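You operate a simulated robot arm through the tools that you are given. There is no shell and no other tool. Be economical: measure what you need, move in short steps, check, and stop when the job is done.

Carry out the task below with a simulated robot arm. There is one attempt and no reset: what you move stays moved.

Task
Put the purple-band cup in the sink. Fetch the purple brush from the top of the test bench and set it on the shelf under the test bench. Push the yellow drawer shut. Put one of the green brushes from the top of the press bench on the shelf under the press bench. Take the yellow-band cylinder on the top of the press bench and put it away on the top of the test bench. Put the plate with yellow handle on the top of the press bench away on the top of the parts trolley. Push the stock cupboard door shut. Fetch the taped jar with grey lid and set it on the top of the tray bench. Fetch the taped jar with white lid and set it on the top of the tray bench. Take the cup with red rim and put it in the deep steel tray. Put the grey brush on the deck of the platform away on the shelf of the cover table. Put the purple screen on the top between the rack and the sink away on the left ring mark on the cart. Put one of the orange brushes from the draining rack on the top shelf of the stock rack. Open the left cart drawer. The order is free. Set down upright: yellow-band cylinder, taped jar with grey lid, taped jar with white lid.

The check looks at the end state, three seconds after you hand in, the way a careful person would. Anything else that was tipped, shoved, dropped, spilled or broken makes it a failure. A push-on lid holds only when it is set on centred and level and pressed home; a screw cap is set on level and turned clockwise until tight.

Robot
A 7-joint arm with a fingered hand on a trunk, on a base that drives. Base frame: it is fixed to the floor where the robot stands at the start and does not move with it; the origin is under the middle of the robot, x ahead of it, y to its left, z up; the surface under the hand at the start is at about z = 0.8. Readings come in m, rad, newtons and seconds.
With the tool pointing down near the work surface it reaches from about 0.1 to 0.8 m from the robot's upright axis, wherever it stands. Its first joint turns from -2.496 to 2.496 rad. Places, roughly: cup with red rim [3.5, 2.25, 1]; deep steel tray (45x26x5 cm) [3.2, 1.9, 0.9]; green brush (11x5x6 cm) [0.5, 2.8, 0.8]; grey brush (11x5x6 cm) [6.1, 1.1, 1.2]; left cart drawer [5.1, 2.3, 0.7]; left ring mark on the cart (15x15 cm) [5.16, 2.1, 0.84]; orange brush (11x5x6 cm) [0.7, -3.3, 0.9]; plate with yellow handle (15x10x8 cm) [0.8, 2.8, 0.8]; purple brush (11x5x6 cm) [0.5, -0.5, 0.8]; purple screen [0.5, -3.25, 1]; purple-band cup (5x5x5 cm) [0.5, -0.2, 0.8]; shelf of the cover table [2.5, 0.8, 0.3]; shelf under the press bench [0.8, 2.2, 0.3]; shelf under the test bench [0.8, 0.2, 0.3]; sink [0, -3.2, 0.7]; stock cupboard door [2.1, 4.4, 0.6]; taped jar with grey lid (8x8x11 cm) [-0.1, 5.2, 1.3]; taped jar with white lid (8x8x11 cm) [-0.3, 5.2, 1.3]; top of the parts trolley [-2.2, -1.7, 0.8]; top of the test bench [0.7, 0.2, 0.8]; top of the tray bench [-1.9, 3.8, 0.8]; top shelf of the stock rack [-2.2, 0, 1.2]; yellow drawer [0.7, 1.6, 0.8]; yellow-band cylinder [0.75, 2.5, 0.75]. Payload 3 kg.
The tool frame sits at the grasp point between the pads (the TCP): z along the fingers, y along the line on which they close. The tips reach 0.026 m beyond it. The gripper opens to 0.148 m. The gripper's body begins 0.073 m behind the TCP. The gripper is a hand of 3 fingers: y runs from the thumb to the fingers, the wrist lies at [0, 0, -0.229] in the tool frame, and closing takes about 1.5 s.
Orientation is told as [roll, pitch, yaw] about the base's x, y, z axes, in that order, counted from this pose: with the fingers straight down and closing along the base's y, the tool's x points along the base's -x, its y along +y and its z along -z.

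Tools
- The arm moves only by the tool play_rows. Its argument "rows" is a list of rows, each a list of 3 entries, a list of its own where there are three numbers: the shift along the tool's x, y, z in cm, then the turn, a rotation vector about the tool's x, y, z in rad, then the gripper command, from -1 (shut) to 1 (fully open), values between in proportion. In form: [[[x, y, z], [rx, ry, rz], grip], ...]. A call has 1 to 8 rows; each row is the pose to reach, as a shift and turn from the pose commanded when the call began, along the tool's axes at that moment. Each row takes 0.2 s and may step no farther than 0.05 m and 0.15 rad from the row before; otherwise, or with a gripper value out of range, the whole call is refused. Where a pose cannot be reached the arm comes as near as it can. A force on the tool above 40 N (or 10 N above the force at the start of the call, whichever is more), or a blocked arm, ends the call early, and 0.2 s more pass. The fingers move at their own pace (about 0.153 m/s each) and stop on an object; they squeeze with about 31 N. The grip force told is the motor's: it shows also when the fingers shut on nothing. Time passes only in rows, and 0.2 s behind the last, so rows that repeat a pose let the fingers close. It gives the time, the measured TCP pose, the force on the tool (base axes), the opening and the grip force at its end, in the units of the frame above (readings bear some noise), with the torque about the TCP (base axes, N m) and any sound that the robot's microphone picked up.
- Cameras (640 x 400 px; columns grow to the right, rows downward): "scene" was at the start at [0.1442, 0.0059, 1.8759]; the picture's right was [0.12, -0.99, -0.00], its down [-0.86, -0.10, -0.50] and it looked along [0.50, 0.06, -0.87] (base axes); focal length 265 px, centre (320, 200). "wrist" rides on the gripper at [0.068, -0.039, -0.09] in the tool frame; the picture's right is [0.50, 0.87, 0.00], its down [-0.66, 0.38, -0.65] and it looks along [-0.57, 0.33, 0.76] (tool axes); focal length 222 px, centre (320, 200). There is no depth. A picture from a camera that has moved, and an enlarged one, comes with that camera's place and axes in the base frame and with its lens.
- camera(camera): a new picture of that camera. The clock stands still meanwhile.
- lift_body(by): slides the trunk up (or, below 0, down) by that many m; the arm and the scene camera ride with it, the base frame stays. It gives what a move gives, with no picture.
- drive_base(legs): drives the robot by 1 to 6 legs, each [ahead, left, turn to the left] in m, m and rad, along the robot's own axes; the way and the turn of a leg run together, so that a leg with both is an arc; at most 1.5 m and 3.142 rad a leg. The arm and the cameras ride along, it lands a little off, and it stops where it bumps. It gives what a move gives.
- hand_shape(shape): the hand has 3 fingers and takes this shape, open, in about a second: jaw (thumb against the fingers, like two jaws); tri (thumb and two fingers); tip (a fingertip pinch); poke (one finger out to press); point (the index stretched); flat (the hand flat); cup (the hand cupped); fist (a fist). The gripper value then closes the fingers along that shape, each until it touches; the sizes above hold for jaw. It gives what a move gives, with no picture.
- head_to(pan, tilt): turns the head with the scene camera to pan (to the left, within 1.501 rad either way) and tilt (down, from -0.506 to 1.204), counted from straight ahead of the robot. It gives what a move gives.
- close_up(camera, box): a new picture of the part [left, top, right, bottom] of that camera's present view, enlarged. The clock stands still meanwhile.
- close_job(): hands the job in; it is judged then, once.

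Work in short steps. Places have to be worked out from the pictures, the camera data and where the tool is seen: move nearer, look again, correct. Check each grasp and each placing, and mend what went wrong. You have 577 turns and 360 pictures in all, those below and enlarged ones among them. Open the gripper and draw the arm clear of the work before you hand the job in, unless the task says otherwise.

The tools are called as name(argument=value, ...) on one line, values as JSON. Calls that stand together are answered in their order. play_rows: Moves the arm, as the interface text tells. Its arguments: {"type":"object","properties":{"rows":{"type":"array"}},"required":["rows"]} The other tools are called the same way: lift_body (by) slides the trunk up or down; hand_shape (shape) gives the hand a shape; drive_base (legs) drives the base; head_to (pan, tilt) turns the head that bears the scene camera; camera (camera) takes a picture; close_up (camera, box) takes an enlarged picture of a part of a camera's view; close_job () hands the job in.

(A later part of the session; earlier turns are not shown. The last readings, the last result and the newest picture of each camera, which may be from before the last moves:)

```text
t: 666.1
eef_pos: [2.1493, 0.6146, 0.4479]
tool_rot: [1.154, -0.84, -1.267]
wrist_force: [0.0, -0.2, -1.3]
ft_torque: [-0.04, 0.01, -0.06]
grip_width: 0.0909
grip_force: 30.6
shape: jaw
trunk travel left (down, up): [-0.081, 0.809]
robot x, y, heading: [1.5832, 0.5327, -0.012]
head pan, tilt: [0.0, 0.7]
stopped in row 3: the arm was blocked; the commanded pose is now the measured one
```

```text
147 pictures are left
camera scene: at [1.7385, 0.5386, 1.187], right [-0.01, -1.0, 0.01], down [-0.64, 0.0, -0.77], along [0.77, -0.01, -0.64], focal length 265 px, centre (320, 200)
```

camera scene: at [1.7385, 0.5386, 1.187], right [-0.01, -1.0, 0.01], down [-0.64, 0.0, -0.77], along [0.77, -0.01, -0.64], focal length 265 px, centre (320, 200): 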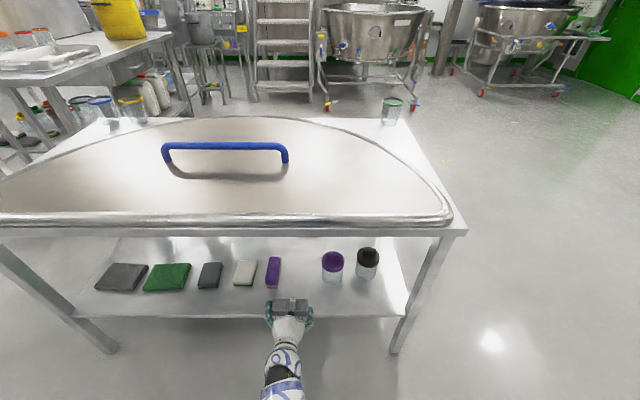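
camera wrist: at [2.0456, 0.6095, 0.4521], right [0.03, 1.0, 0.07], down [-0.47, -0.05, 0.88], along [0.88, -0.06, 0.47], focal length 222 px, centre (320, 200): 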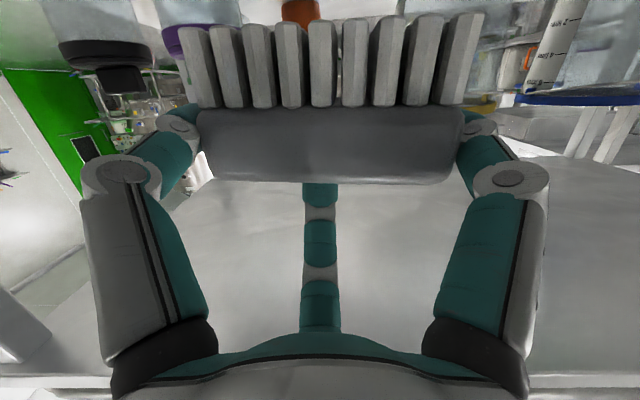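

The elbow is pressing on the base. I back off, raise the trunk a bit, and straighten the arm forward instead.

drive_base(legs=[[-0.2, 0, 0.01]])

lift_body(by=0.1)

play_rows(rows=[[[2.2, -1.5, 3], [0, 0, 0], -1], [[4.4, -3.0, 6.3], [0, 0, 0], -1], [[6.6, -4.5, 9.4], [0, 0, 0], -1], [[7.5, -5.2, 13], [0, 0, 0], -1]])

camera(camera="scene")

```text
t: 667.7
eef_pos: [1.9495, 0.6233, 0.4455]
tool_rot: [1.149, -0.844, -1.253]
wrist_force: [-0.6, 0.1, -1.6]
ft_torque: [-0.02, -0.01, -0.01]
grip_width: 0.0907
grip_force: 30.9
shape: jaw
trunk travel left (down, up): [-0.081, 0.809]
robot x, y, heading: [1.3836, 0.5317, -0.001]
head pan, tilt: [0.0, 0.7]
```

```text
t: 669.0
eef_pos: [1.9522, 0.6193, 0.5156]
tool_rot: [1.146, -0.833, -1.246]
wrist_force: [0.0, 0.5, -0.9]
ft_torque: [-0.02, 0.01, 0.03]
grip_width: 0.0911
grip_force: 30.8
shape: jaw
trunk travel left (down, up): [-0.181, 0.709]
robot x, y, heading: [1.3823, 0.5354, 0.001]
head pan, tilt: [0.0, 0.7]
```

```text
t: 670.0
eef_pos: [2.0528, 0.6273, 0.3921]
tool_rot: [1.143, -0.833, -1.246]
wrist_force: [0.2, 0.3, -1.2]
ft_torque: [-0.04, 0.07, 0.04]
grip_width: 0.0908
grip_force: 31.0
shape: jaw
trunk travel left (down, up): [-0.181, 0.709]
robot x, y, heading: [1.3799, 0.5312, 0.005]
head pan, tilt: [0.0, 0.7]
```

```text
146 pictures are left
camera scene: at [1.5453, 0.5323, 1.2589], right [0.0, -1.0, 0.0], down [-0.64, 0.0, -0.76], along [0.76, 0.0, -0.64], focal length 265 px, centre (320, 200)
```

scene: 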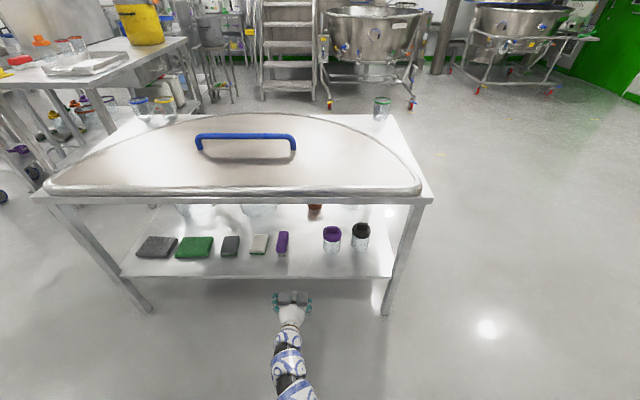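

Good. Raise 2 cm for clearance and advance over the shelf strip.

play_rows(rows=[[[-1.6, 1.1, -0.5], [0, 0, 0], -1]])

drive_base(legs=[[0.18, -0.015, 0]])

camera(camera="scene")

camera(camera="wrist")

```text
t: 670.5
eef_pos: [2.0525, 0.6264, 0.4114]
tool_rot: [1.142, -0.833, -1.246]
wrist_force: [-0.8, -0.6, -0.1]
ft_torque: [0.01, 0.01, 0.01]
grip_width: 0.0906
grip_force: 30.7
shape: jaw
trunk travel left (down, up): [-0.181, 0.709]
robot x, y, heading: [1.3814, 0.5332, 0.001]
head pan, tilt: [0.0, 0.7]
```

```text
t: 672.0
eef_pos: [2.2328, 0.6122, 0.4118]
tool_rot: [1.144, -0.834, -1.246]
wrist_force: [-1.2, -0.1, -1.7]
ft_torque: [-0.01, -0.02, -0.02]
grip_width: 0.0908
grip_force: 31.0
shape: jaw
trunk travel left (down, up): [-0.181, 0.709]
robot x, y, heading: [1.5646, 0.52, 0.003]
head pan, tilt: [0.0, 0.7]
```

```text
145 pictures are left
camera scene: at [1.7257, 0.5179, 1.2589], right [0.0, -1.0, 0.0], down [-0.64, 0.0, -0.76], along [0.76, 0.0, -0.64], focal length 265 px, centre (320, 200)
```

scene: 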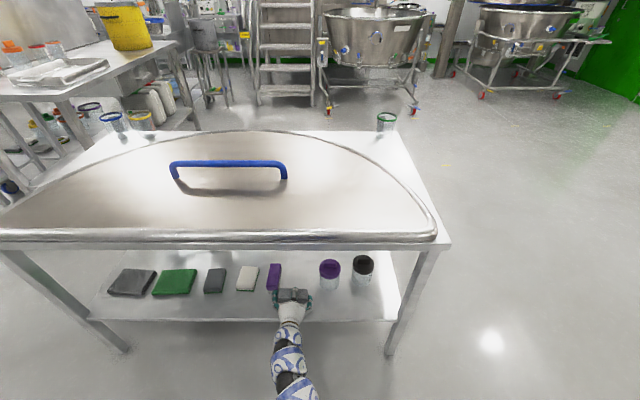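

```text
144 pictures are left
camera wrist: at [2.1243, 0.6249, 0.3636], right [0.05, 0.99, 0.16], down [-0.42, -0.13, 0.9], along [0.91, -0.11, 0.41], focal length 222 px, centre (320, 200)
```

wrist: 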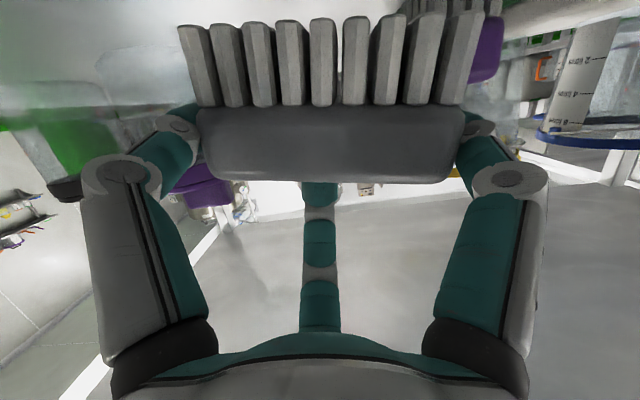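

Shift 2 cm right to clear the purple brush, then lower gently.

drive_base(legs=[[0, -0.02, 0]])

play_rows(rows=[[[0.8, -0.55, 0.25], [0, 0, 0], -1], [[1.6, -1.1, 0.5], [0, 0, 0], -1], [[2.2, -1.5, 0.7], [0, 0, 0], -1], [[2.8, -1.9, 0.85], [0, 0, 0], -1], [[3.4, -2.3, 1.0], [0, 0, 0], -1], [[4.0, -2.7, 1.2], [0, 0, 0], -1]])

camera(camera="wrist")

```text
t: 672.8
eef_pos: [2.2333, 0.5913, 0.4108]
tool_rot: [1.143, -0.833, -1.245]
wrist_force: [-0.3, 0.4, -1.6]
ft_torque: [-0.02, 0.01, 0.0]
grip_width: 0.0907
grip_force: 31.4
shape: jaw
trunk travel left (down, up): [-0.181, 0.709]
robot x, y, heading: [1.5618, 0.5009, 0.002]
head pan, tilt: [0.0, 0.7]
```

```text
t: 673.7
eef_pos: [2.2336, 0.5945, 0.3893]
tool_rot: [1.164, -0.841, -1.261]
wrist_force: [-5.2, -1.1, 24.7]
ft_torque: [-1.06, -0.17, -0.22]
grip_width: 0.0908
grip_force: 30.4
shape: jaw
trunk travel left (down, up): [-0.181, 0.709]
robot x, y, heading: [1.5627, 0.4964, 0.004]
head pan, tilt: [0.0, 0.7]
stopped in row 4: the force on the tool passed its limit at 45 N (the readings are from after the stop); the commanded pose is now the measured one
```

```text
143 pictures are left
camera wrist: at [2.1261, 0.6073, 0.3395], right [0.04, 0.99, 0.16], down [-0.43, -0.12, 0.89], along [0.9, -0.11, 0.42], focal length 222 px, centre (320, 200)
```

wrist: 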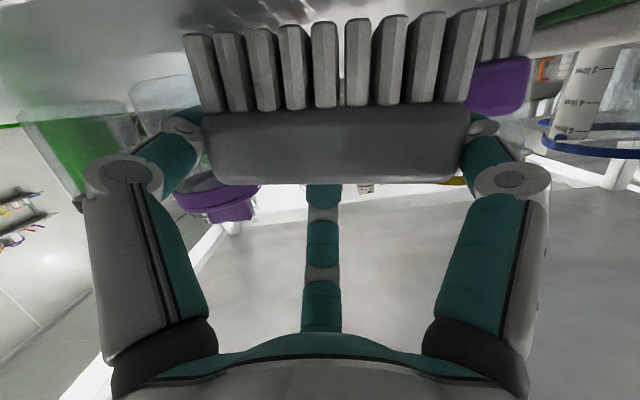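

One end touches (slight roll). Release and back straight out.

play_rows(rows=[[[0, 0, 0], [0, 0, 0], 0.35], [[0, 0, 0], [0, 0, 0], 0.6], [[0, 0, 0], [0, 0, 0], 0.75], [[0, 0, 0], [0, 0, 0], 0.75]])

camera(camera="wrist")

camera(camera="scene")

```text
t: 674.7
eef_pos: [2.2339, 0.594, 0.3862]
tool_rot: [1.153, -0.838, -1.253]
wrist_force: [-0.5, 0.0, -0.8]
ft_torque: [-0.01, 0.01, 0.01]
grip_width: 0.1295
grip_force: 0.1
shape: jaw
trunk travel left (down, up): [-0.181, 0.709]
robot x, y, heading: [1.5625, 0.498, 0.009]
head pan, tilt: [0.0, 0.7]
```

```text
142 pictures are left
camera wrist: at [2.1254, 0.6072, 0.3362], right [0.05, 0.99, 0.16], down [-0.43, -0.12, 0.9], along [0.9, -0.11, 0.42], focal length 222 px, centre (320, 200)
```

wrist: 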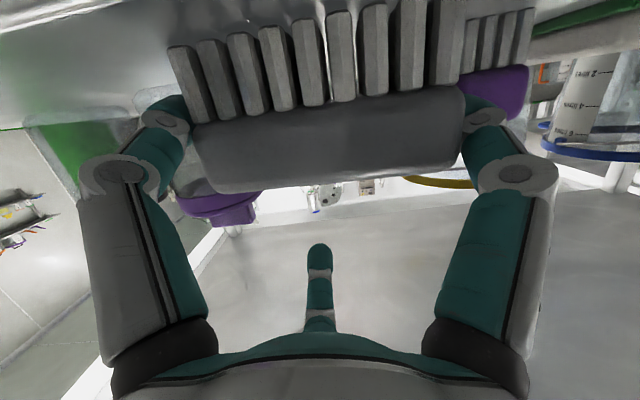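

```text
141 pictures are left
camera scene: at [1.7259, 0.4976, 1.2588], right [0.0, -1.0, 0.0], down [-0.64, 0.0, -0.76], along [0.76, 0.0, -0.64], focal length 265 px, centre (320, 200)
```

scene: 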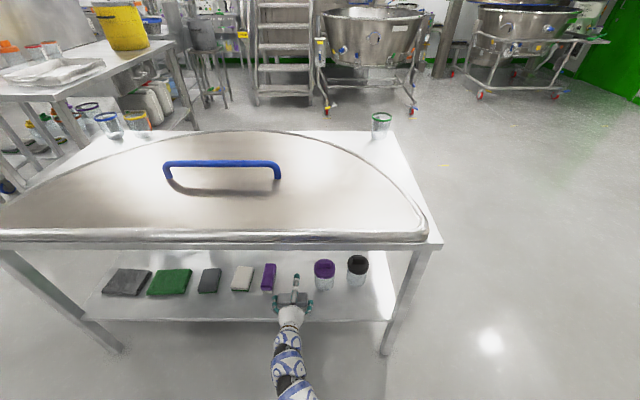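

Released and resting on the shelf. Back out and verify.

drive_base(legs=[[-0.19, 0, 0]])

close_up(camera="scene", box=[100, 200, 420, 360])

```text
t: 676.2
eef_pos: [2.041, 0.5948, 0.3866]
tool_rot: [1.156, -0.837, -1.254]
wrist_force: [-0.6, 0.0, -0.2]
ft_torque: [-0.04, 0.02, 0.01]
grip_width: 0.1293
grip_force: 0.1
shape: jaw
trunk travel left (down, up): [-0.181, 0.709]
robot x, y, heading: [1.3688, 0.4957, 0.004]
head pan, tilt: [0.0, 0.7]
```

```text
2.00 times, centred on (260, 280) of scene
camera zoom: at [1.5341, 0.497, 1.2589], right [0.0, -1.0, 0.0], down [-0.64, 0.0, -0.76], along [0.76, 0.0, -0.64], focal length 531 px, centre (440, 40)
```

zoom: 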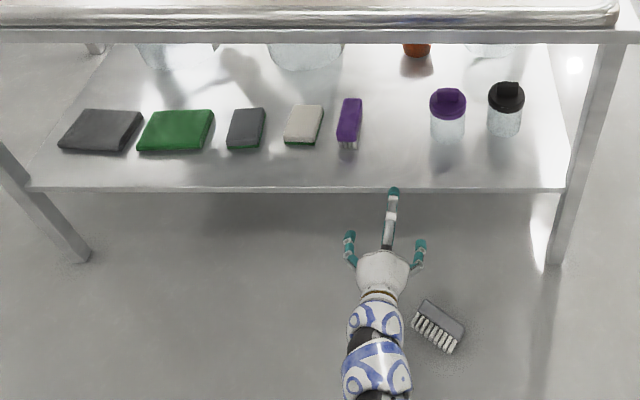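

The brush slipped off the edge and fell to the floor at about (2.02,0.50). I must pick it up: retract, raise the trunk, and return the hand to pointing down.

play_rows(rows=[[[0, 0, -4], [0, 0, 0], 0.2], [[0, 0, -8], [0, 0, 0], 0.2], [[0, 0, -12], [0, 0, 0], 0.2]])

lift_body(by=0.4)

play_rows(rows=[[[0, 0, 0], [0, 0, 0.145], 0], [[0, 0, 0], [0, 0, 0.29], 0], [[0, 0, 0], [0, 0, 0.435], 0], [[0, 0, 0], [0, 0, 0.58], 0], [[0, 0, 0], [0, 0, 0.725], 0], [[0, 0, 0], [0, 0, 0.87], 0], [[0, 0, 0], [0, 0, 0.95], 0]])

camera(camera="scene")

```text
t: 677.0
eef_pos: [1.9266, 0.5936, 0.417]
tool_rot: [1.155, -0.838, -1.255]
wrist_force: [0.1, 0.2, 0.3]
ft_torque: [-0.01, 0.02, 0.0]
grip_width: 0.089
grip_force: 0.1
shape: jaw
trunk travel left (down, up): [-0.181, 0.709]
robot x, y, heading: [1.374, 0.5018, 0.001]
head pan, tilt: [0.0, 0.7]
```

```text
t: 680.9
eef_pos: [1.9266, 0.5938, 0.8181]
tool_rot: [1.155, -0.839, -1.256]
wrist_force: [1.1, -0.2, 0.2]
ft_torque: [0.0, 0.02, 0.03]
grip_width: 0.0892
grip_force: 0.1
shape: jaw
trunk travel left (down, up): [-0.581, 0.309]
robot x, y, heading: [1.3716, 0.4984, 0.001]
head pan, tilt: [0.0, 0.7]
```

```text
t: 682.5
eef_pos: [1.9276, 0.5943, 0.8178]
tool_rot: [1.298, 0.069, -1.59]
wrist_force: [-0.3, 0.7, 0.5]
ft_torque: [-0.02, 0.0, -0.01]
grip_width: 0.0742
grip_force: 0.0
shape: jaw
trunk travel left (down, up): [-0.581, 0.309]
robot x, y, heading: [1.3691, 0.5015, 0.003]
head pan, tilt: [0.0, 0.7]
```

```text
139 pictures are left
camera scene: at [1.5339, 0.497, 1.6589], right [0.0, -1.0, 0.0], down [-0.64, 0.0, -0.76], along [0.76, 0.0, -0.64], focal length 265 px, centre (320, 200)
```

scene: 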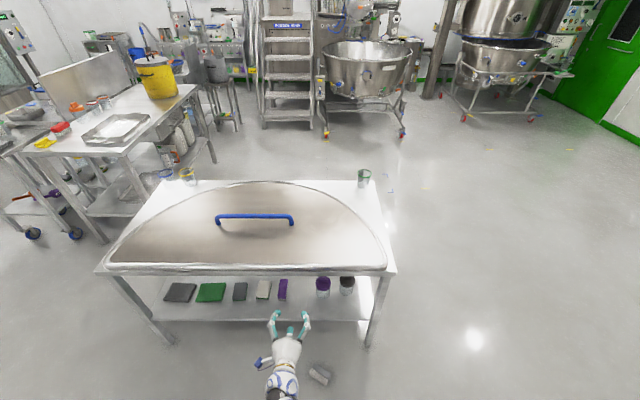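

play_rows(rows=[[[0, 0, 0], [0.145, 0, 0], 0], [[0, 0, 0], [0.29, 0, 0], 0], [[0, 0, 0], [0.435, 0, 0], 0], [[0, 0, 0], [0.58, 0, 0], 0], [[0, 0, 0], [0.725, 0, 0], 0], [[0, 0, 0], [0.87, 0, 0], 0], [[0, 0, 0], [1.015, 0, 0], 0], [[0, 0, 0], [1.16, 0, 0], 0]])

play_rows(rows=[[[0, 0, 0], [0.14, 0, 0], 0], [[0, 0, 0], [0.14, -0.07, 0], 0]])

head_to(pan=0.0, tilt=1.0)

camera(camera="scene")

camera(camera="wrist")

```text
t: 684.3
eef_pos: [1.9267, 0.5962, 0.8179]
tool_rot: [0.135, 0.066, -1.589]
wrist_force: [-0.3, -0.6, -0.1]
ft_torque: [-0.03, 0.01, 0.0]
grip_width: 0.074
grip_force: 0.2
shape: jaw
trunk travel left (down, up): [-0.581, 0.309]
robot x, y, heading: [1.3716, 0.4994, 0.002]
head pan, tilt: [0.0, 0.7]
```

```text
t: 684.9
eef_pos: [1.9267, 0.5942, 0.8177]
tool_rot: [-0.005, -0.005, -1.594]
wrist_force: [-0.5, 0.4, 0.0]
ft_torque: [0.0, -0.02, 0.02]
grip_width: 0.0744
grip_force: 0.1
shape: jaw
trunk travel left (down, up): [-0.581, 0.309]
robot x, y, heading: [1.3679, 0.4991, 0.001]
head pan, tilt: [0.0, 0.7]
```

```text
t: 685.7
eef_pos: [1.9271, 0.595, 0.8172]
tool_rot: [-0.004, -0.004, -1.594]
wrist_force: [-0.6, -0.1, 0.0]
ft_torque: [-0.02, 0.0, 0.01]
grip_width: 0.074
grip_force: 0.1
shape: jaw
trunk travel left (down, up): [-0.581, 0.309]
robot x, y, heading: [1.3678, 0.497, 0.0]
head pan, tilt: [0.0, 1.0]
```

```text
138 pictures are left
camera scene: at [1.5188, 0.4969, 1.6356], right [0.0, -1.0, 0.0], down [-0.84, 0.0, -0.54], along [0.54, 0.0, -0.84], focal length 265 px, centre (320, 200)
```

scene: 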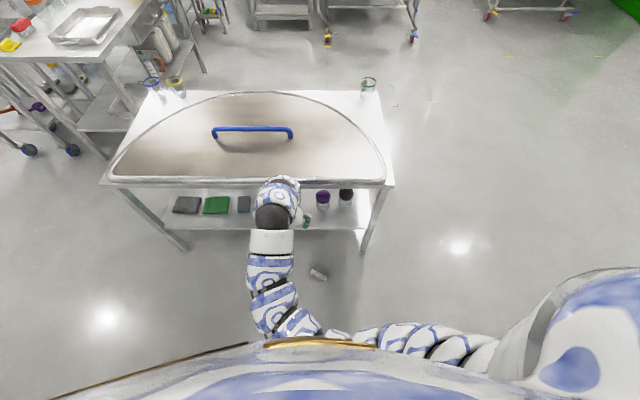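

```text
137 pictures are left
camera wrist: at [1.8899, 0.6632, 0.9083], right [0.88, 0.48, 0.0], down [0.36, -0.66, 0.65], along [0.31, -0.58, -0.76], focal length 222 px, centre (320, 200)
```

wrist: 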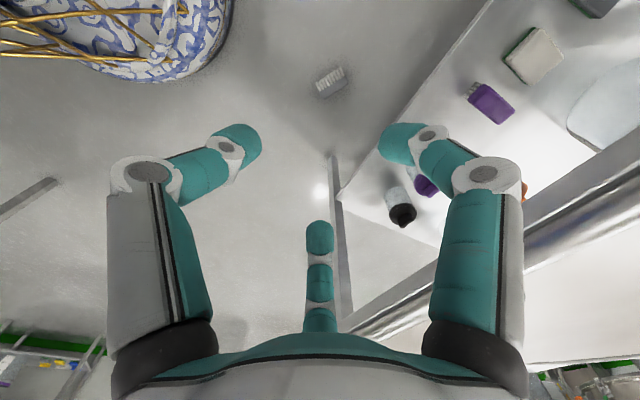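

close_up(camera="scene", box=[290, 250, 350, 290])

close_up(camera="wrist", box=[290, 50, 370, 110])

```text
10.00 times, centred on (320, 270) of scene
camera zoom: at [1.5188, 0.4969, 1.6356], right [0.0, -1.0, 0.0], down [-0.84, 0.0, -0.54], along [0.54, 0.0, -0.84], focal length 2654 px, centre (320, -500)
```

zoom: 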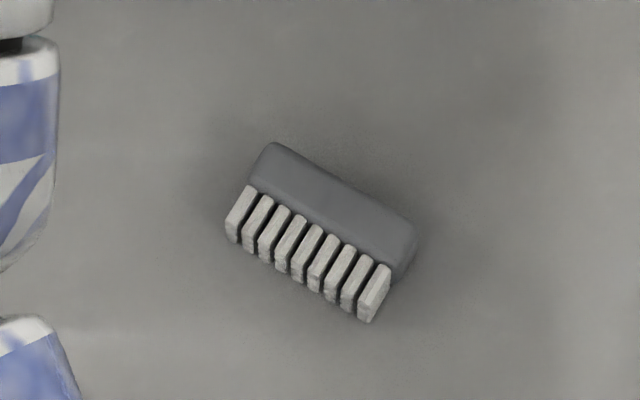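

```text
6.67 times, centred on (330, 80) of wrist
camera zoom: at [1.8899, 0.6632, 0.9083], right [0.88, 0.48, 0.0], down [0.36, -0.66, 0.65], along [0.31, -0.58, -0.76], focal length 1481 px, centre (253, 1000)
```

zoom: 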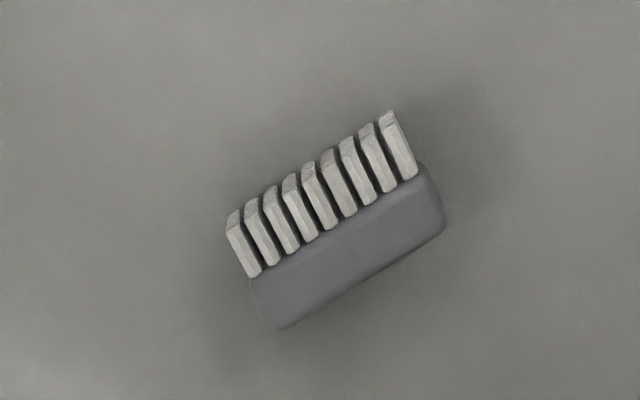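

The brush lies on its side, long axis along about (-0.5,-0.86). I rotate the hand by 0.51 rad to match, and lower with the trunk while still clear of the table edge.

play_rows(rows=[[[-2.5, 1, 0], [0, 0, 0.13], 0.3], [[-5, 2, 0], [0, 0, 0.26], 0.3], [[-7.5, 2, 0], [0, 0, 0.39], 0.3], [[-9.2, 2, 0], [0, 0, 0.51], 0.3]])

lift_body(by=-0.4)

lift_body(by=-0.12)

camera(camera="wrist")

camera(camera="scene")

```text
t: 686.7
eef_pos: [1.9462, 0.5015, 0.8172]
tool_rot: [-0.001, -0.005, -2.109]
wrist_force: [0.3, 1.0, 0.8]
ft_torque: [-0.01, 0.01, -0.01]
grip_width: 0.0953
grip_force: 0.0
shape: jaw
trunk travel left (down, up): [-0.581, 0.309]
robot x, y, heading: [1.3665, 0.4988, 0.005]
head pan, tilt: [0.0, 1.0]
```

```text
t: 690.5
eef_pos: [1.9444, 0.5027, 0.4177]
tool_rot: [-0.002, -0.005, -2.107]
wrist_force: [-1.0, 0.3, 0.3]
ft_torque: [-0.02, 0.03, -0.03]
grip_width: 0.0957
grip_force: 0.0
shape: jaw
trunk travel left (down, up): [-0.181, 0.709]
robot x, y, heading: [1.3708, 0.5018, -0.004]
head pan, tilt: [0.0, 1.0]
```

```text
t: 692.0
eef_pos: [1.9453, 0.5033, 0.2985]
tool_rot: [-0.002, -0.006, -2.105]
wrist_force: [-0.4, -0.2, -0.6]
ft_torque: [0.0, -0.01, -0.03]
grip_width: 0.0957
grip_force: 0.0
shape: jaw
trunk travel left (down, up): [-0.061, 0.829]
robot x, y, heading: [1.3734, 0.5024, 0.005]
head pan, tilt: [0.0, 1.0]
```

```text
134 pictures are left
camera wrist: at [1.946, 0.5806, 0.3883], right [1.0, -0.01, 0.0], down [-0.01, -0.75, 0.66], along [-0.01, -0.66, -0.75], focal length 222 px, centre (320, 200)
```

wrist: 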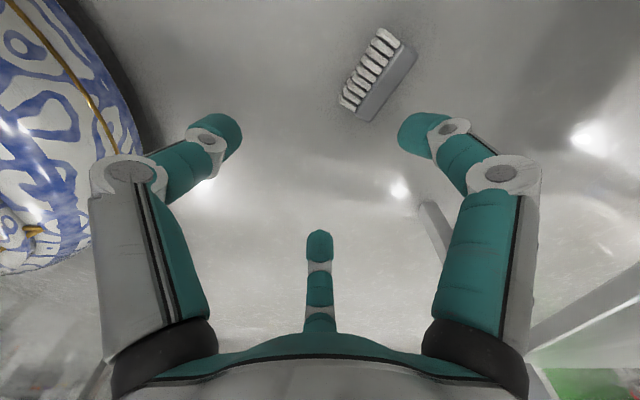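

```text
133 pictures are left
camera scene: at [1.5187, 0.497, 1.1155], right [0.0, -1.0, 0.0], down [-0.84, 0.0, -0.54], along [0.54, 0.0, -0.84], focal length 265 px, centre (320, 200)
```

scene: 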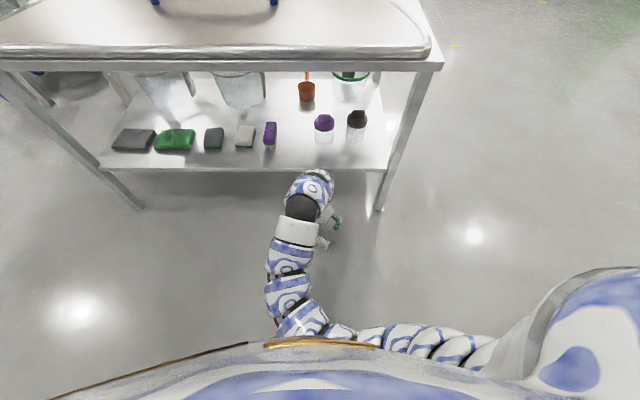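

Brush centre (2.028,0.504). Shift over it and lower with the arm.

play_rows(rows=[[[2.1, 3.5, 3], [0, 0, 0.05], 0.3], [[4.2, 7.1, 6], [0, 0, 0.1], 0.3], [[4.2, 7.1, 10], [0, 0, 0.1], 0.3], [[4.2, 7.1, 14], [0, 0, 0.1], 0.3]])

camera(camera="wrist")

```text
refused: row 1 steps farther than a row can; nothing moved
```

```text
132 pictures are left
camera wrist: at [1.946, 0.5806, 0.3883], right [1.0, -0.01, 0.0], down [-0.01, -0.75, 0.66], along [-0.01, -0.66, -0.75], focal length 222 px, centre (320, 200)
```

wrist: 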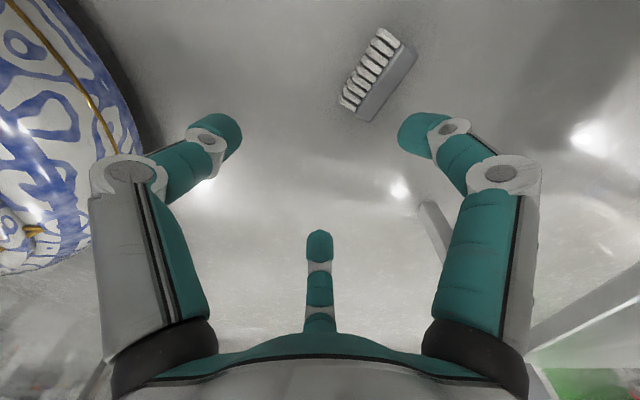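

play_rows(rows=[[[1.4, 2.4, 2], [0, 0, 0.05], 0.3], [[2.8, 4.8, 5], [0, 0, 0.1], 0.3], [[4.2, 7.1, 8], [0, 0, 0.1], 0.3], [[4.2, 7.1, 12], [0, 0, 0.1], 0.3], [[4.2, 7.1, 15], [0, 0, 0.1], 0.3]])

camera(camera="wrist")

camera(camera="scene")

```text
t: 693.2
eef_pos: [2.0274, 0.5028, 0.1473]
tool_rot: [0.001, -0.004, -2.205]
wrist_force: [0.0, -0.2, -0.1]
ft_torque: [0.01, 0.02, 0.02]
grip_width: 0.0958
grip_force: 0.0
shape: jaw
trunk travel left (down, up): [-0.061, 0.829]
robot x, y, heading: [1.3726, 0.4952, -0.0]
head pan, tilt: [0.0, 1.0]
```

```text
131 pictures are left
camera wrist: at [2.0361, 0.5798, 0.2367], right [0.99, -0.11, 0.0], down [-0.08, -0.75, 0.66], along [-0.07, -0.65, -0.75], focal length 222 px, centre (320, 200)
```

wrist: 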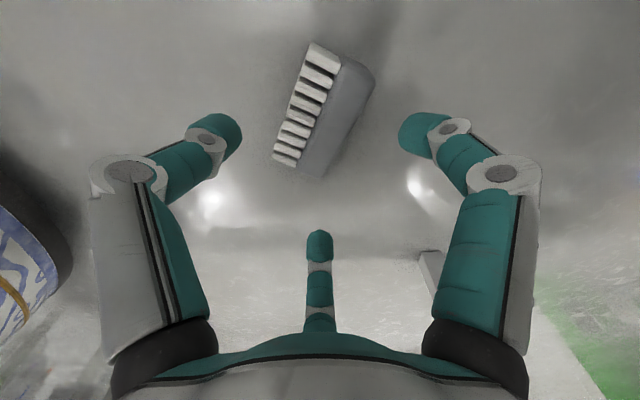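

```text
130 pictures are left
camera scene: at [1.5186, 0.497, 1.1155], right [0.0, -1.0, 0.0], down [-0.84, 0.0, -0.54], along [0.54, 0.0, -0.84], focal length 265 px, centre (320, 200)
```

scene: 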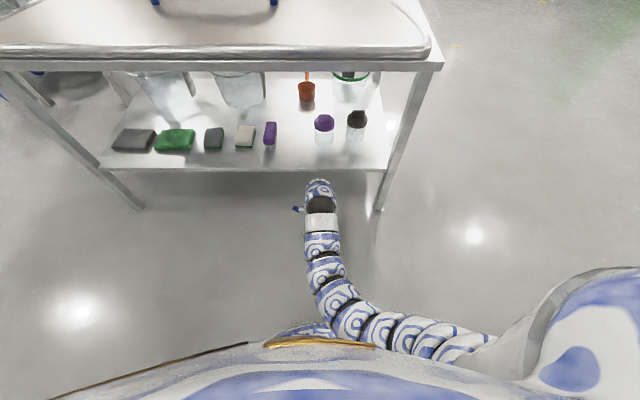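

Aligned. Lower to the floor and grip.

play_rows(rows=[[[0.5, 0.2, 4], [0, 0, 0], 0.3], [[0.5, 0.2, 8], [0, 0, 0], 0.3], [[0.5, 0.2, 10], [0, 0, 0], 0.3], [[0.5, 0.2, 11], [0, 0, 0], 0.3], [[0.5, 0.2, 11], [0, 0, 0], -1], [[0.5, 0.2, 11], [0, 0, 0], -1], [[0.5, 0.2, 11], [0, 0, 0], -1], [[0.5, 0.2, 11], [0, 0, 0], -1]])

camera(camera="wrist")

```text
t: 693.9
eef_pos: [2.0395, 0.5062, 0.0678]
tool_rot: [0.011, 0.006, -2.207]
wrist_force: [-1.0, 1.6, 40.0]
ft_torque: [-2.36, 0.49, -0.05]
grip_width: 0.095
grip_force: 0.2
shape: jaw
trunk travel left (down, up): [-0.061, 0.829]
robot x, y, heading: [1.3737, 0.4978, 0.008]
head pan, tilt: [0.0, 1.0]
stopped in row 3: the force on the tool passed its limit at 52 N (the readings are from after the stop); the commanded pose is now the measured one
```

```text
129 pictures are left
camera wrist: at [2.0471, 0.5833, 0.1577], right [0.99, -0.11, 0.01], down [-0.09, -0.75, 0.66], along [-0.06, -0.65, -0.76], focal length 222 px, centre (320, 200)
```

wrist: 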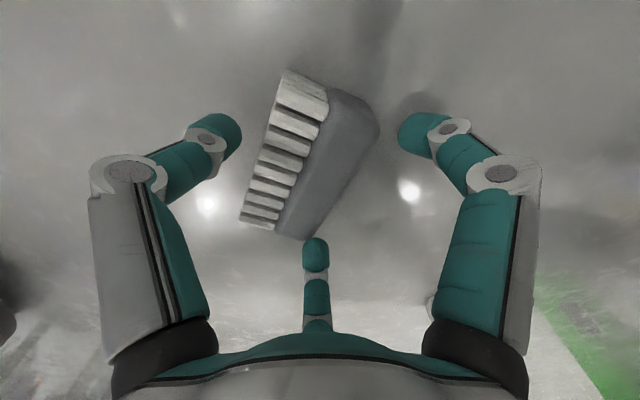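

One finger landed on the brush. Raise, shift 1.2 cm toward the finger side with a slightly wider opening, and go down again.

play_rows(rows=[[[0, 0, -2], [0, 0, 0], 0.45], [[0, 0, -5], [0, 0, 0], 0.45], [[0.3, 1.2, -5], [0, 0, -0.05], 0.45], [[0.3, 1.2, -2], [0, 0, -0.05], 0.45], [[0.3, 1.2, 1], [0, 0, -0.05], 0.45], [[0.3, 1.2, 2.5], [0, 0, -0.05], 0.45]])

camera(camera="wrist")

```text
t: 695.3
eef_pos: [2.0486, 0.5016, 0.0378]
tool_rot: [0.003, -0.001, -2.157]
wrist_force: [0.5, 0.5, -0.3]
ft_torque: [-0.03, -0.04, 0.0]
grip_width: 0.1072
grip_force: 0.2
shape: jaw
trunk travel left (down, up): [-0.061, 0.829]
robot x, y, heading: [1.3678, 0.4983, 0.007]
head pan, tilt: [0.0, 1.0]
```

```text
128 pictures are left
camera wrist: at [2.0526, 0.5795, 0.1281], right [1.0, -0.06, 0.0], down [-0.05, -0.75, 0.66], along [-0.04, -0.66, -0.75], focal length 222 px, centre (320, 200)
```

wrist: 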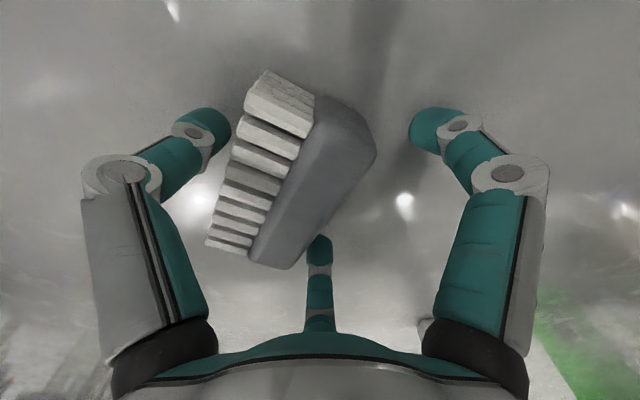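

Now all fingers are around it at z 0.038. Close and lift.

play_rows(rows=[[[0, 0, 0.3], [0, 0, 0], -0.2], [[0, 0, 0.3], [0, 0, 0], -1], [[0, 0, 0.3], [0, 0, 0], -1], [[0, 0, 0.3], [0, 0, 0], -1], [[0, 0, 0.3], [0, 0, 0], -1], [[0, 0, -2], [0, 0, 0], -1], [[0, 0, -6], [0, 0, 0], -1]])

camera(camera="wrist")

```text
t: 696.9
eef_pos: [2.0497, 0.501, 0.0985]
tool_rot: [0.008, 0.001, -2.156]
wrist_force: [-0.7, -0.9, -0.6]
ft_torque: [0.02, -0.03, -0.04]
grip_width: 0.0578
grip_force: 30.7
shape: jaw
trunk travel left (down, up): [-0.061, 0.829]
robot x, y, heading: [1.3704, 0.4974, 0.001]
head pan, tilt: [0.0, 1.0]
```

```text
127 pictures are left
camera wrist: at [2.0532, 0.5783, 0.189], right [1.0, -0.06, 0.01], down [-0.05, -0.75, 0.66], along [-0.04, -0.65, -0.76], focal length 222 px, centre (320, 200)
```

wrist: 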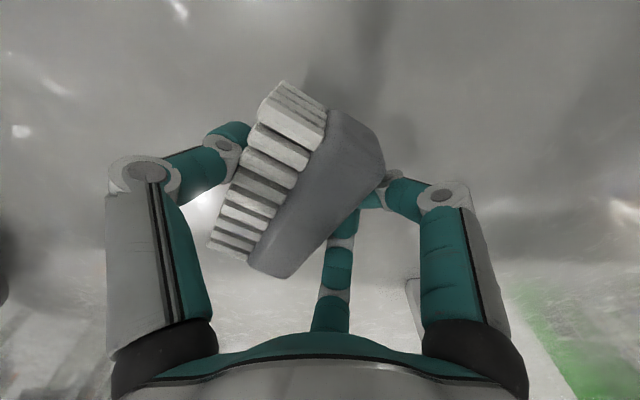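

Brush held. Raise 0.3 m with the trunk, turn it parallel to the shelf edge, and tilt the fingers forward.

play_rows(rows=[[[0, -1.5, -2], [0, 0, 0], -1], [[0, -3, -4], [0, 0, 0], -1], [[0, -4.5, -6], [0, 0, 0], -1]])

lift_body(by=0.28)

play_rows(rows=[[[0, 0, 0], [0, 0, -0.14], -1], [[0, 0, 0], [0, 0, -0.28], -1], [[0, 0, 0], [0, 0, -0.42], -1], [[0, 0, 0], [0, 0, -0.57], -1]])

play_rows(rows=[[[0, 0, 0], [-0.14, 0, 0], -1], [[0, 0, 0], [-0.28, 0, 0], -1], [[0, 0, 0], [-0.42, 0, 0], -1], [[0, 0, 0], [-0.56, 0, 0], -1], [[0, 0, 0], [-0.65, 0, 0], -1]])

camera(camera="scene")

camera(camera="wrist")

```text
t: 697.7
eef_pos: [2.0108, 0.5254, 0.1571]
tool_rot: [0.003, -0.001, -2.156]
wrist_force: [-0.4, 0.8, -0.4]
ft_torque: [0.05, -0.01, 0.0]
grip_width: 0.0577
grip_force: 31.6
shape: jaw
trunk travel left (down, up): [-0.061, 0.829]
robot x, y, heading: [1.37, 0.5015, 0.002]
head pan, tilt: [0.0, 1.0]
```

```text
t: 700.6
eef_pos: [2.0104, 0.5273, 0.437]
tool_rot: [0.006, 0.0, -2.156]
wrist_force: [0.1, -0.4, -0.5]
ft_torque: [0.0, -0.01, 0.0]
grip_width: 0.0572
grip_force: 31.4
shape: jaw
trunk travel left (down, up): [-0.341, 0.549]
robot x, y, heading: [1.3718, 0.4956, 0.004]
head pan, tilt: [0.0, 1.0]
```

```text
t: 701.6
eef_pos: [2.0118, 0.5252, 0.4383]
tool_rot: [0.005, -0.004, -1.583]
wrist_force: [0.6, 0.3, -1.0]
ft_torque: [0.05, 0.01, 0.03]
grip_width: 0.0578
grip_force: 30.5
shape: jaw
trunk travel left (down, up): [-0.341, 0.549]
robot x, y, heading: [1.3707, 0.4984, 0.0]
head pan, tilt: [0.0, 1.0]
```

```text
t: 702.8
eef_pos: [2.0113, 0.5254, 0.4376]
tool_rot: [0.658, -0.003, -1.585]
wrist_force: [0.2, 0.0, -1.3]
ft_torque: [-0.01, 0.03, 0.01]
grip_width: 0.0573
grip_force: 31.0
shape: jaw
trunk travel left (down, up): [-0.341, 0.549]
robot x, y, heading: [1.372, 0.497, 0.003]
head pan, tilt: [0.0, 1.0]
```

```text
126 pictures are left
camera scene: at [1.5188, 0.4969, 1.3955], right [0.0, -1.0, 0.0], down [-0.84, 0.0, -0.54], along [0.54, 0.0, -0.84], focal length 265 px, centre (320, 200)
```

scene: 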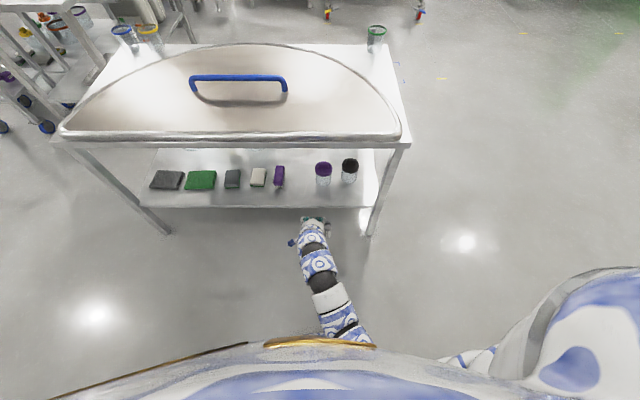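

```text
125 pictures are left
camera wrist: at [1.9256, 0.5947, 0.4855], right [0.69, 0.49, 0.53], down [-0.11, -0.65, 0.75], along [0.71, -0.58, -0.4], focal length 222 px, centre (320, 200)
```

wrist: 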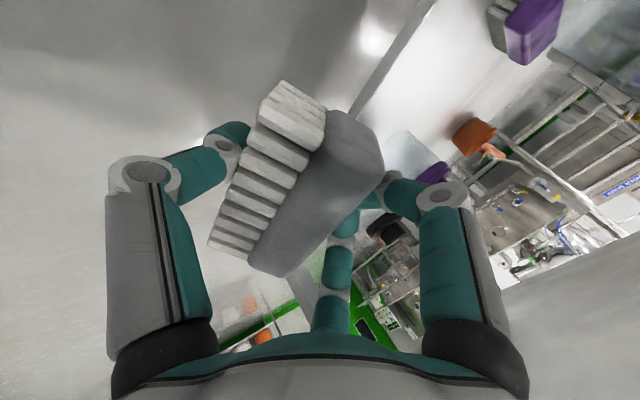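

Advance: left 0.075 m then forward 0.26 m to put the brush well inside the shelf edge.

drive_base(legs=[[0, 0.075, 0], [0.265, 0, 0]])

head_to(pan=0.0, tilt=0.8)

camera(camera="scene")

camera(camera="wrist")

```text
t: 705.3
eef_pos: [2.2764, 0.6006, 0.4369]
tool_rot: [0.653, -0.002, -1.587]
wrist_force: [0.5, -0.6, -0.9]
ft_torque: [0.06, -0.01, 0.01]
grip_width: 0.0572
grip_force: 30.8
shape: jaw
trunk travel left (down, up): [-0.341, 0.549]
robot x, y, heading: [1.6361, 0.5743, 0.008]
head pan, tilt: [0.0, 1.0]
```

```text
t: 706.0
eef_pos: [2.276, 0.6012, 0.436]
tool_rot: [0.655, -0.004, -1.586]
wrist_force: [-0.1, 0.5, -0.7]
ft_torque: [-0.01, -0.02, 0.01]
grip_width: 0.0575
grip_force: 31.0
shape: jaw
trunk travel left (down, up): [-0.341, 0.549]
robot x, y, heading: [1.6338, 0.5747, 0.008]
head pan, tilt: [0.0, 0.799]
```

```text
124 pictures are left
camera scene: at [1.7943, 0.5726, 1.4106], right [0.0, -1.0, 0.0], down [-0.72, 0.0, -0.7], along [0.7, 0.0, -0.72], focal length 265 px, centre (320, 200)
```

scene: 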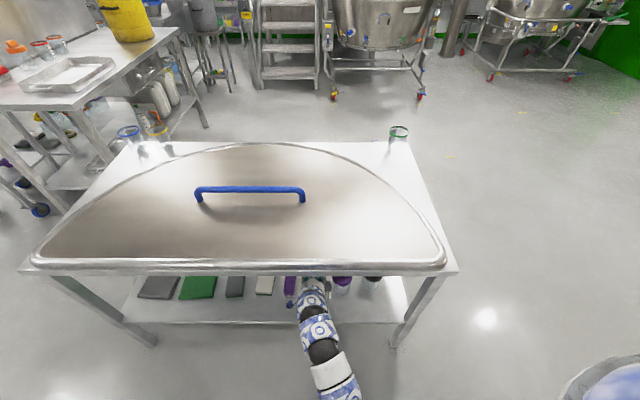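

```text
123 pictures are left
camera wrist: at [2.1904, 0.6702, 0.4856], right [0.69, 0.49, 0.53], down [-0.11, -0.65, 0.75], along [0.71, -0.58, -0.4], focal length 222 px, centre (320, 200)
```

wrist: 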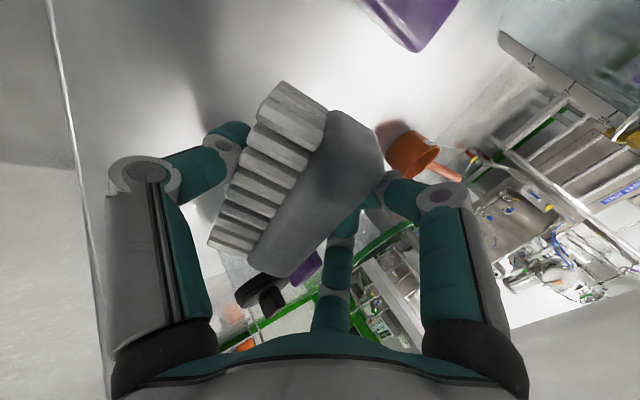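

Clear of the bottles. Lower by trunk in small steps.

lift_body(by=-0.05)

lift_body(by=-0.02)

lift_body(by=-0.015)

camera(camera="wrist")

```text
t: 707.0
eef_pos: [2.2752, 0.6008, 0.3879]
tool_rot: [0.654, -0.003, -1.588]
wrist_force: [0.1, -0.3, -0.7]
ft_torque: [0.0, 0.01, 0.0]
grip_width: 0.0573
grip_force: 30.9
shape: jaw
trunk travel left (down, up): [-0.291, 0.599]
robot x, y, heading: [1.6357, 0.5713, -0.002]
head pan, tilt: [0.0, 0.799]
```

```text
t: 707.6
eef_pos: [2.2752, 0.6012, 0.366]
tool_rot: [0.655, -0.001, -1.586]
wrist_force: [-0.2, -1.0, -2.3]
ft_torque: [0.03, -0.02, -0.01]
grip_width: 0.0572
grip_force: 30.6
shape: jaw
trunk travel left (down, up): [-0.271, 0.619]
robot x, y, heading: [1.6349, 0.5723, 0.001]
head pan, tilt: [0.0, 0.799]
```

```text
t: 708.2
eef_pos: [2.2774, 0.6028, 0.3582]
tool_rot: [0.668, 0.002, -1.587]
wrist_force: [-1.4, -1.0, 17.5]
ft_torque: [-0.04, 0.43, 0.03]
grip_width: 0.0544
grip_force: 31.5
shape: jaw
trunk travel left (down, up): [-0.257, 0.633]
robot x, y, heading: [1.6382, 0.5749, -0.0]
head pan, tilt: [0.0, 0.799]
stopped: the force on the tool passed its limit at 43 N (the readings are from after the stop); the commanded pose is now the measured one
```

```text
122 pictures are left
camera wrist: at [2.1927, 0.6709, 0.4061], right [0.69, 0.49, 0.54], down [-0.12, -0.65, 0.75], along [0.72, -0.58, -0.39], focal length 222 px, centre (320, 200)
```

wrist: 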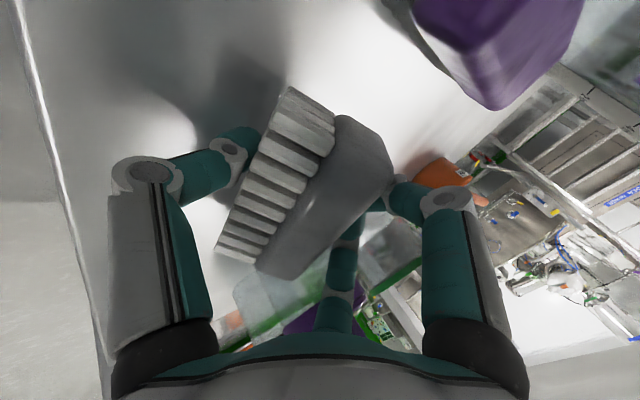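

play_rows(rows=[[[0, 0, 0], [0, 0, 0], 0], [[0, 0, 0], [0, 0, 0], 0.3], [[0, 0, 0], [0, 0, 0], 0.45], [[0, 0, 0], [0, 0, 0], 0.45]])

lift_body(by=0.08)

camera(camera="wrist")

```text
t: 709.2
eef_pos: [2.2775, 0.6032, 0.3576]
tool_rot: [0.663, -0.001, -1.587]
wrist_force: [1.4, 2.0, 18.0]
ft_torque: [0.08, 0.37, -0.03]
grip_width: 0.1053
grip_force: 0.0
shape: jaw
trunk travel left (down, up): [-0.257, 0.633]
robot x, y, heading: [1.6331, 0.577, -0.0]
head pan, tilt: [0.0, 0.799]
```

```text
t: 710.4
eef_pos: [2.278, 0.6016, 0.4356]
tool_rot: [0.658, 0.0, -1.586]
wrist_force: [0.0, -0.5, -0.9]
ft_torque: [-0.02, -0.02, 0.02]
grip_width: 0.1069
grip_force: 0.1
shape: jaw
trunk travel left (down, up): [-0.337, 0.553]
robot x, y, heading: [1.6347, 0.5748, 0.003]
head pan, tilt: [0.0, 0.799]
```

```text
121 pictures are left
camera wrist: at [2.192, 0.6707, 0.4838], right [0.69, 0.49, 0.53], down [-0.11, -0.65, 0.75], along [0.71, -0.58, -0.4], focal length 222 px, centre (320, 200)
```

wrist: 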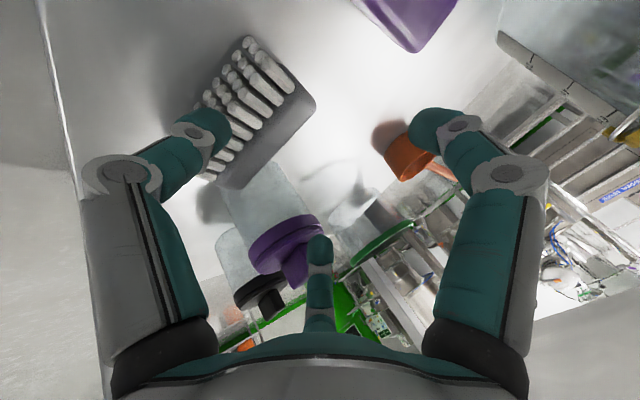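

The brush rests on the shelf well inside the edge. Back out and verify.

lift_body(by=0.04)

drive_base(legs=[[-0.265, 0, 0]])

close_up(camera="scene", box=[100, 180, 460, 380])

```text
t: 711.2
eef_pos: [2.276, 0.6021, 0.4762]
tool_rot: [0.66, -0.002, -1.587]
wrist_force: [0.1, -0.2, -0.4]
ft_torque: [0.0, 0.0, 0.0]
grip_width: 0.107
grip_force: 0.1
shape: jaw
trunk travel left (down, up): [-0.377, 0.513]
robot x, y, heading: [1.6367, 0.5732, 0.005]
head pan, tilt: [0.0, 0.799]
```

```text
t: 713.1
eef_pos: [2.0121, 0.6016, 0.4752]
tool_rot: [0.661, -0.001, -1.586]
wrist_force: [0.2, 0.3, 0.0]
ft_torque: [0.01, 0.02, 0.01]
grip_width: 0.107
grip_force: 0.0
shape: jaw
trunk travel left (down, up): [-0.377, 0.513]
robot x, y, heading: [1.3693, 0.5768, 0.001]
head pan, tilt: [0.0, 0.799]
```

```text
1.78 times, centred on (280, 280) of scene
camera zoom: at [1.5285, 0.572, 1.4461], right [0.0, -1.0, 0.0], down [-0.72, 0.0, -0.7], along [0.7, 0.0, -0.72], focal length 472 px, centre (391, 58)
```

zoom: 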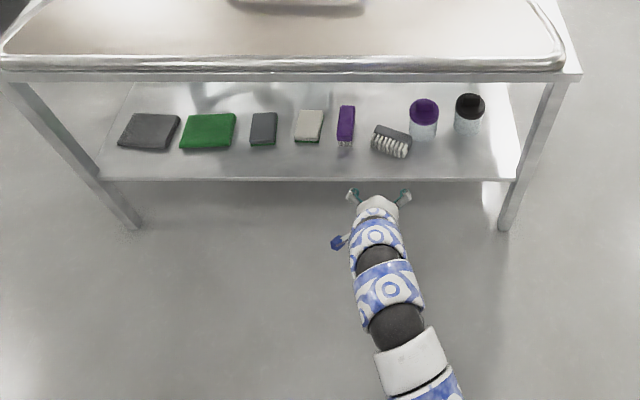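

Grey brush is on the cover table shelf. Next the red-rim cup. Raise the trunk, drive south around to the east side, and reset the hand on the way.

lift_body(by=0.36)

drive_base(legs=[[0, -1.4, 0]])

play_rows(rows=[[[0, 0, 0], [0.14, 0, 0], 0.3], [[0, 0, 0], [0.28, 0, 0], 0.3], [[0, 0, 0], [0.42, 0, 0], 0.3], [[0, 0, 0], [0.56, 0, 0], 0.3], [[0, 0, 0], [0.66, 0, 0], 0.3]])

play_rows(rows=[[[0, 0, 0], [0, 0, -0.145], 0.3], [[0, 0, 0], [0, 0, -0.29], 0.3], [[0, 0, 0], [0, 0, -0.435], 0.3], [[0, 0, 0], [0, 0, -0.58], 0.3], [[0, 0, 0], [0, 0, -0.725], 0.3], [[0, 0, 0], [0, 0, -0.87], 0.3], [[0, 0, 0], [0, 0, -1.015], 0.3], [[0, 0, 0], [0, 0, -1.16], 0.3]])

play_rows(rows=[[[0, 0, -3], [0, 0, -0.145], 0.3], [[0, 0, -6], [0, 0, -0.29], 0.3], [[0, 0, -9], [0, 0, -0.42], 0.3]])

lift_body(by=0.15)

```text
t: 716.6
eef_pos: [2.0127, 0.6009, 0.8367]
tool_rot: [0.662, -0.002, -1.588]
wrist_force: [0.2, -0.2, 0.0]
ft_torque: [-0.01, 0.01, -0.03]
grip_width: 0.1073
grip_force: 0.0
shape: jaw
trunk travel left (down, up): [-0.737, 0.153]
robot x, y, heading: [1.3676, 0.5755, -0.001]
head pan, tilt: [0.0, 0.799]
```

```text
t: 723.5
eef_pos: [2.0197, -0.7857, 0.8357]
tool_rot: [0.662, -0.001, -1.578]
wrist_force: [0.6, 0.3, -0.1]
ft_torque: [0.01, 0.02, -0.01]
grip_width: 0.1072
grip_force: 0.0
shape: jaw
trunk travel left (down, up): [-0.737, 0.153]
robot x, y, heading: [1.375, -0.8177, 0.005]
head pan, tilt: [0.0, 0.799]
```

```text
t: 724.7
eef_pos: [2.0183, -0.7863, 0.8372]
tool_rot: [0.002, -0.002, -1.58]
wrist_force: [-0.1, 0.2, -0.7]
ft_torque: [-0.02, 0.01, 0.04]
grip_width: 0.0966
grip_force: 0.0
shape: jaw
trunk travel left (down, up): [-0.737, 0.153]
robot x, y, heading: [1.377, -0.8161, 0.01]
head pan, tilt: [0.0, 0.799]
```

```text
t: 726.5
eef_pos: [2.0175, -0.7857, 0.8365]
tool_rot: [0.0, -0.003, -0.419]
wrist_force: [0.3, -0.6, -0.8]
ft_torque: [0.01, -0.01, 0.02]
grip_width: 0.0963
grip_force: 0.0
shape: jaw
trunk travel left (down, up): [-0.737, 0.153]
robot x, y, heading: [1.3814, -0.8172, 0.011]
head pan, tilt: [0.0, 0.799]
```

```text
t: 727.3
eef_pos: [2.0185, -0.7834, 0.9281]
tool_rot: [-0.001, 0.001, 0.001]
wrist_force: [0.2, -0.2, 0.1]
ft_torque: [-0.01, 0.01, -0.02]
grip_width: 0.0965
grip_force: 0.0
shape: jaw
trunk travel left (down, up): [-0.737, 0.153]
robot x, y, heading: [1.3768, -0.8175, 0.008]
head pan, tilt: [0.0, 0.799]
```

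```text
t: 729.1
eef_pos: [2.0188, -0.7851, 1.0771]
tool_rot: [-0.001, 0.0, -0.001]
wrist_force: [-0.6, -0.5, -0.4]
ft_torque: [0.03, 0.04, -0.02]
grip_width: 0.0965
grip_force: 0.1
shape: jaw
trunk travel left (down, up): [-0.887, 0.003]
robot x, y, heading: [1.3785, -0.8164, 0.013]
head pan, tilt: [0.0, 0.799]
```

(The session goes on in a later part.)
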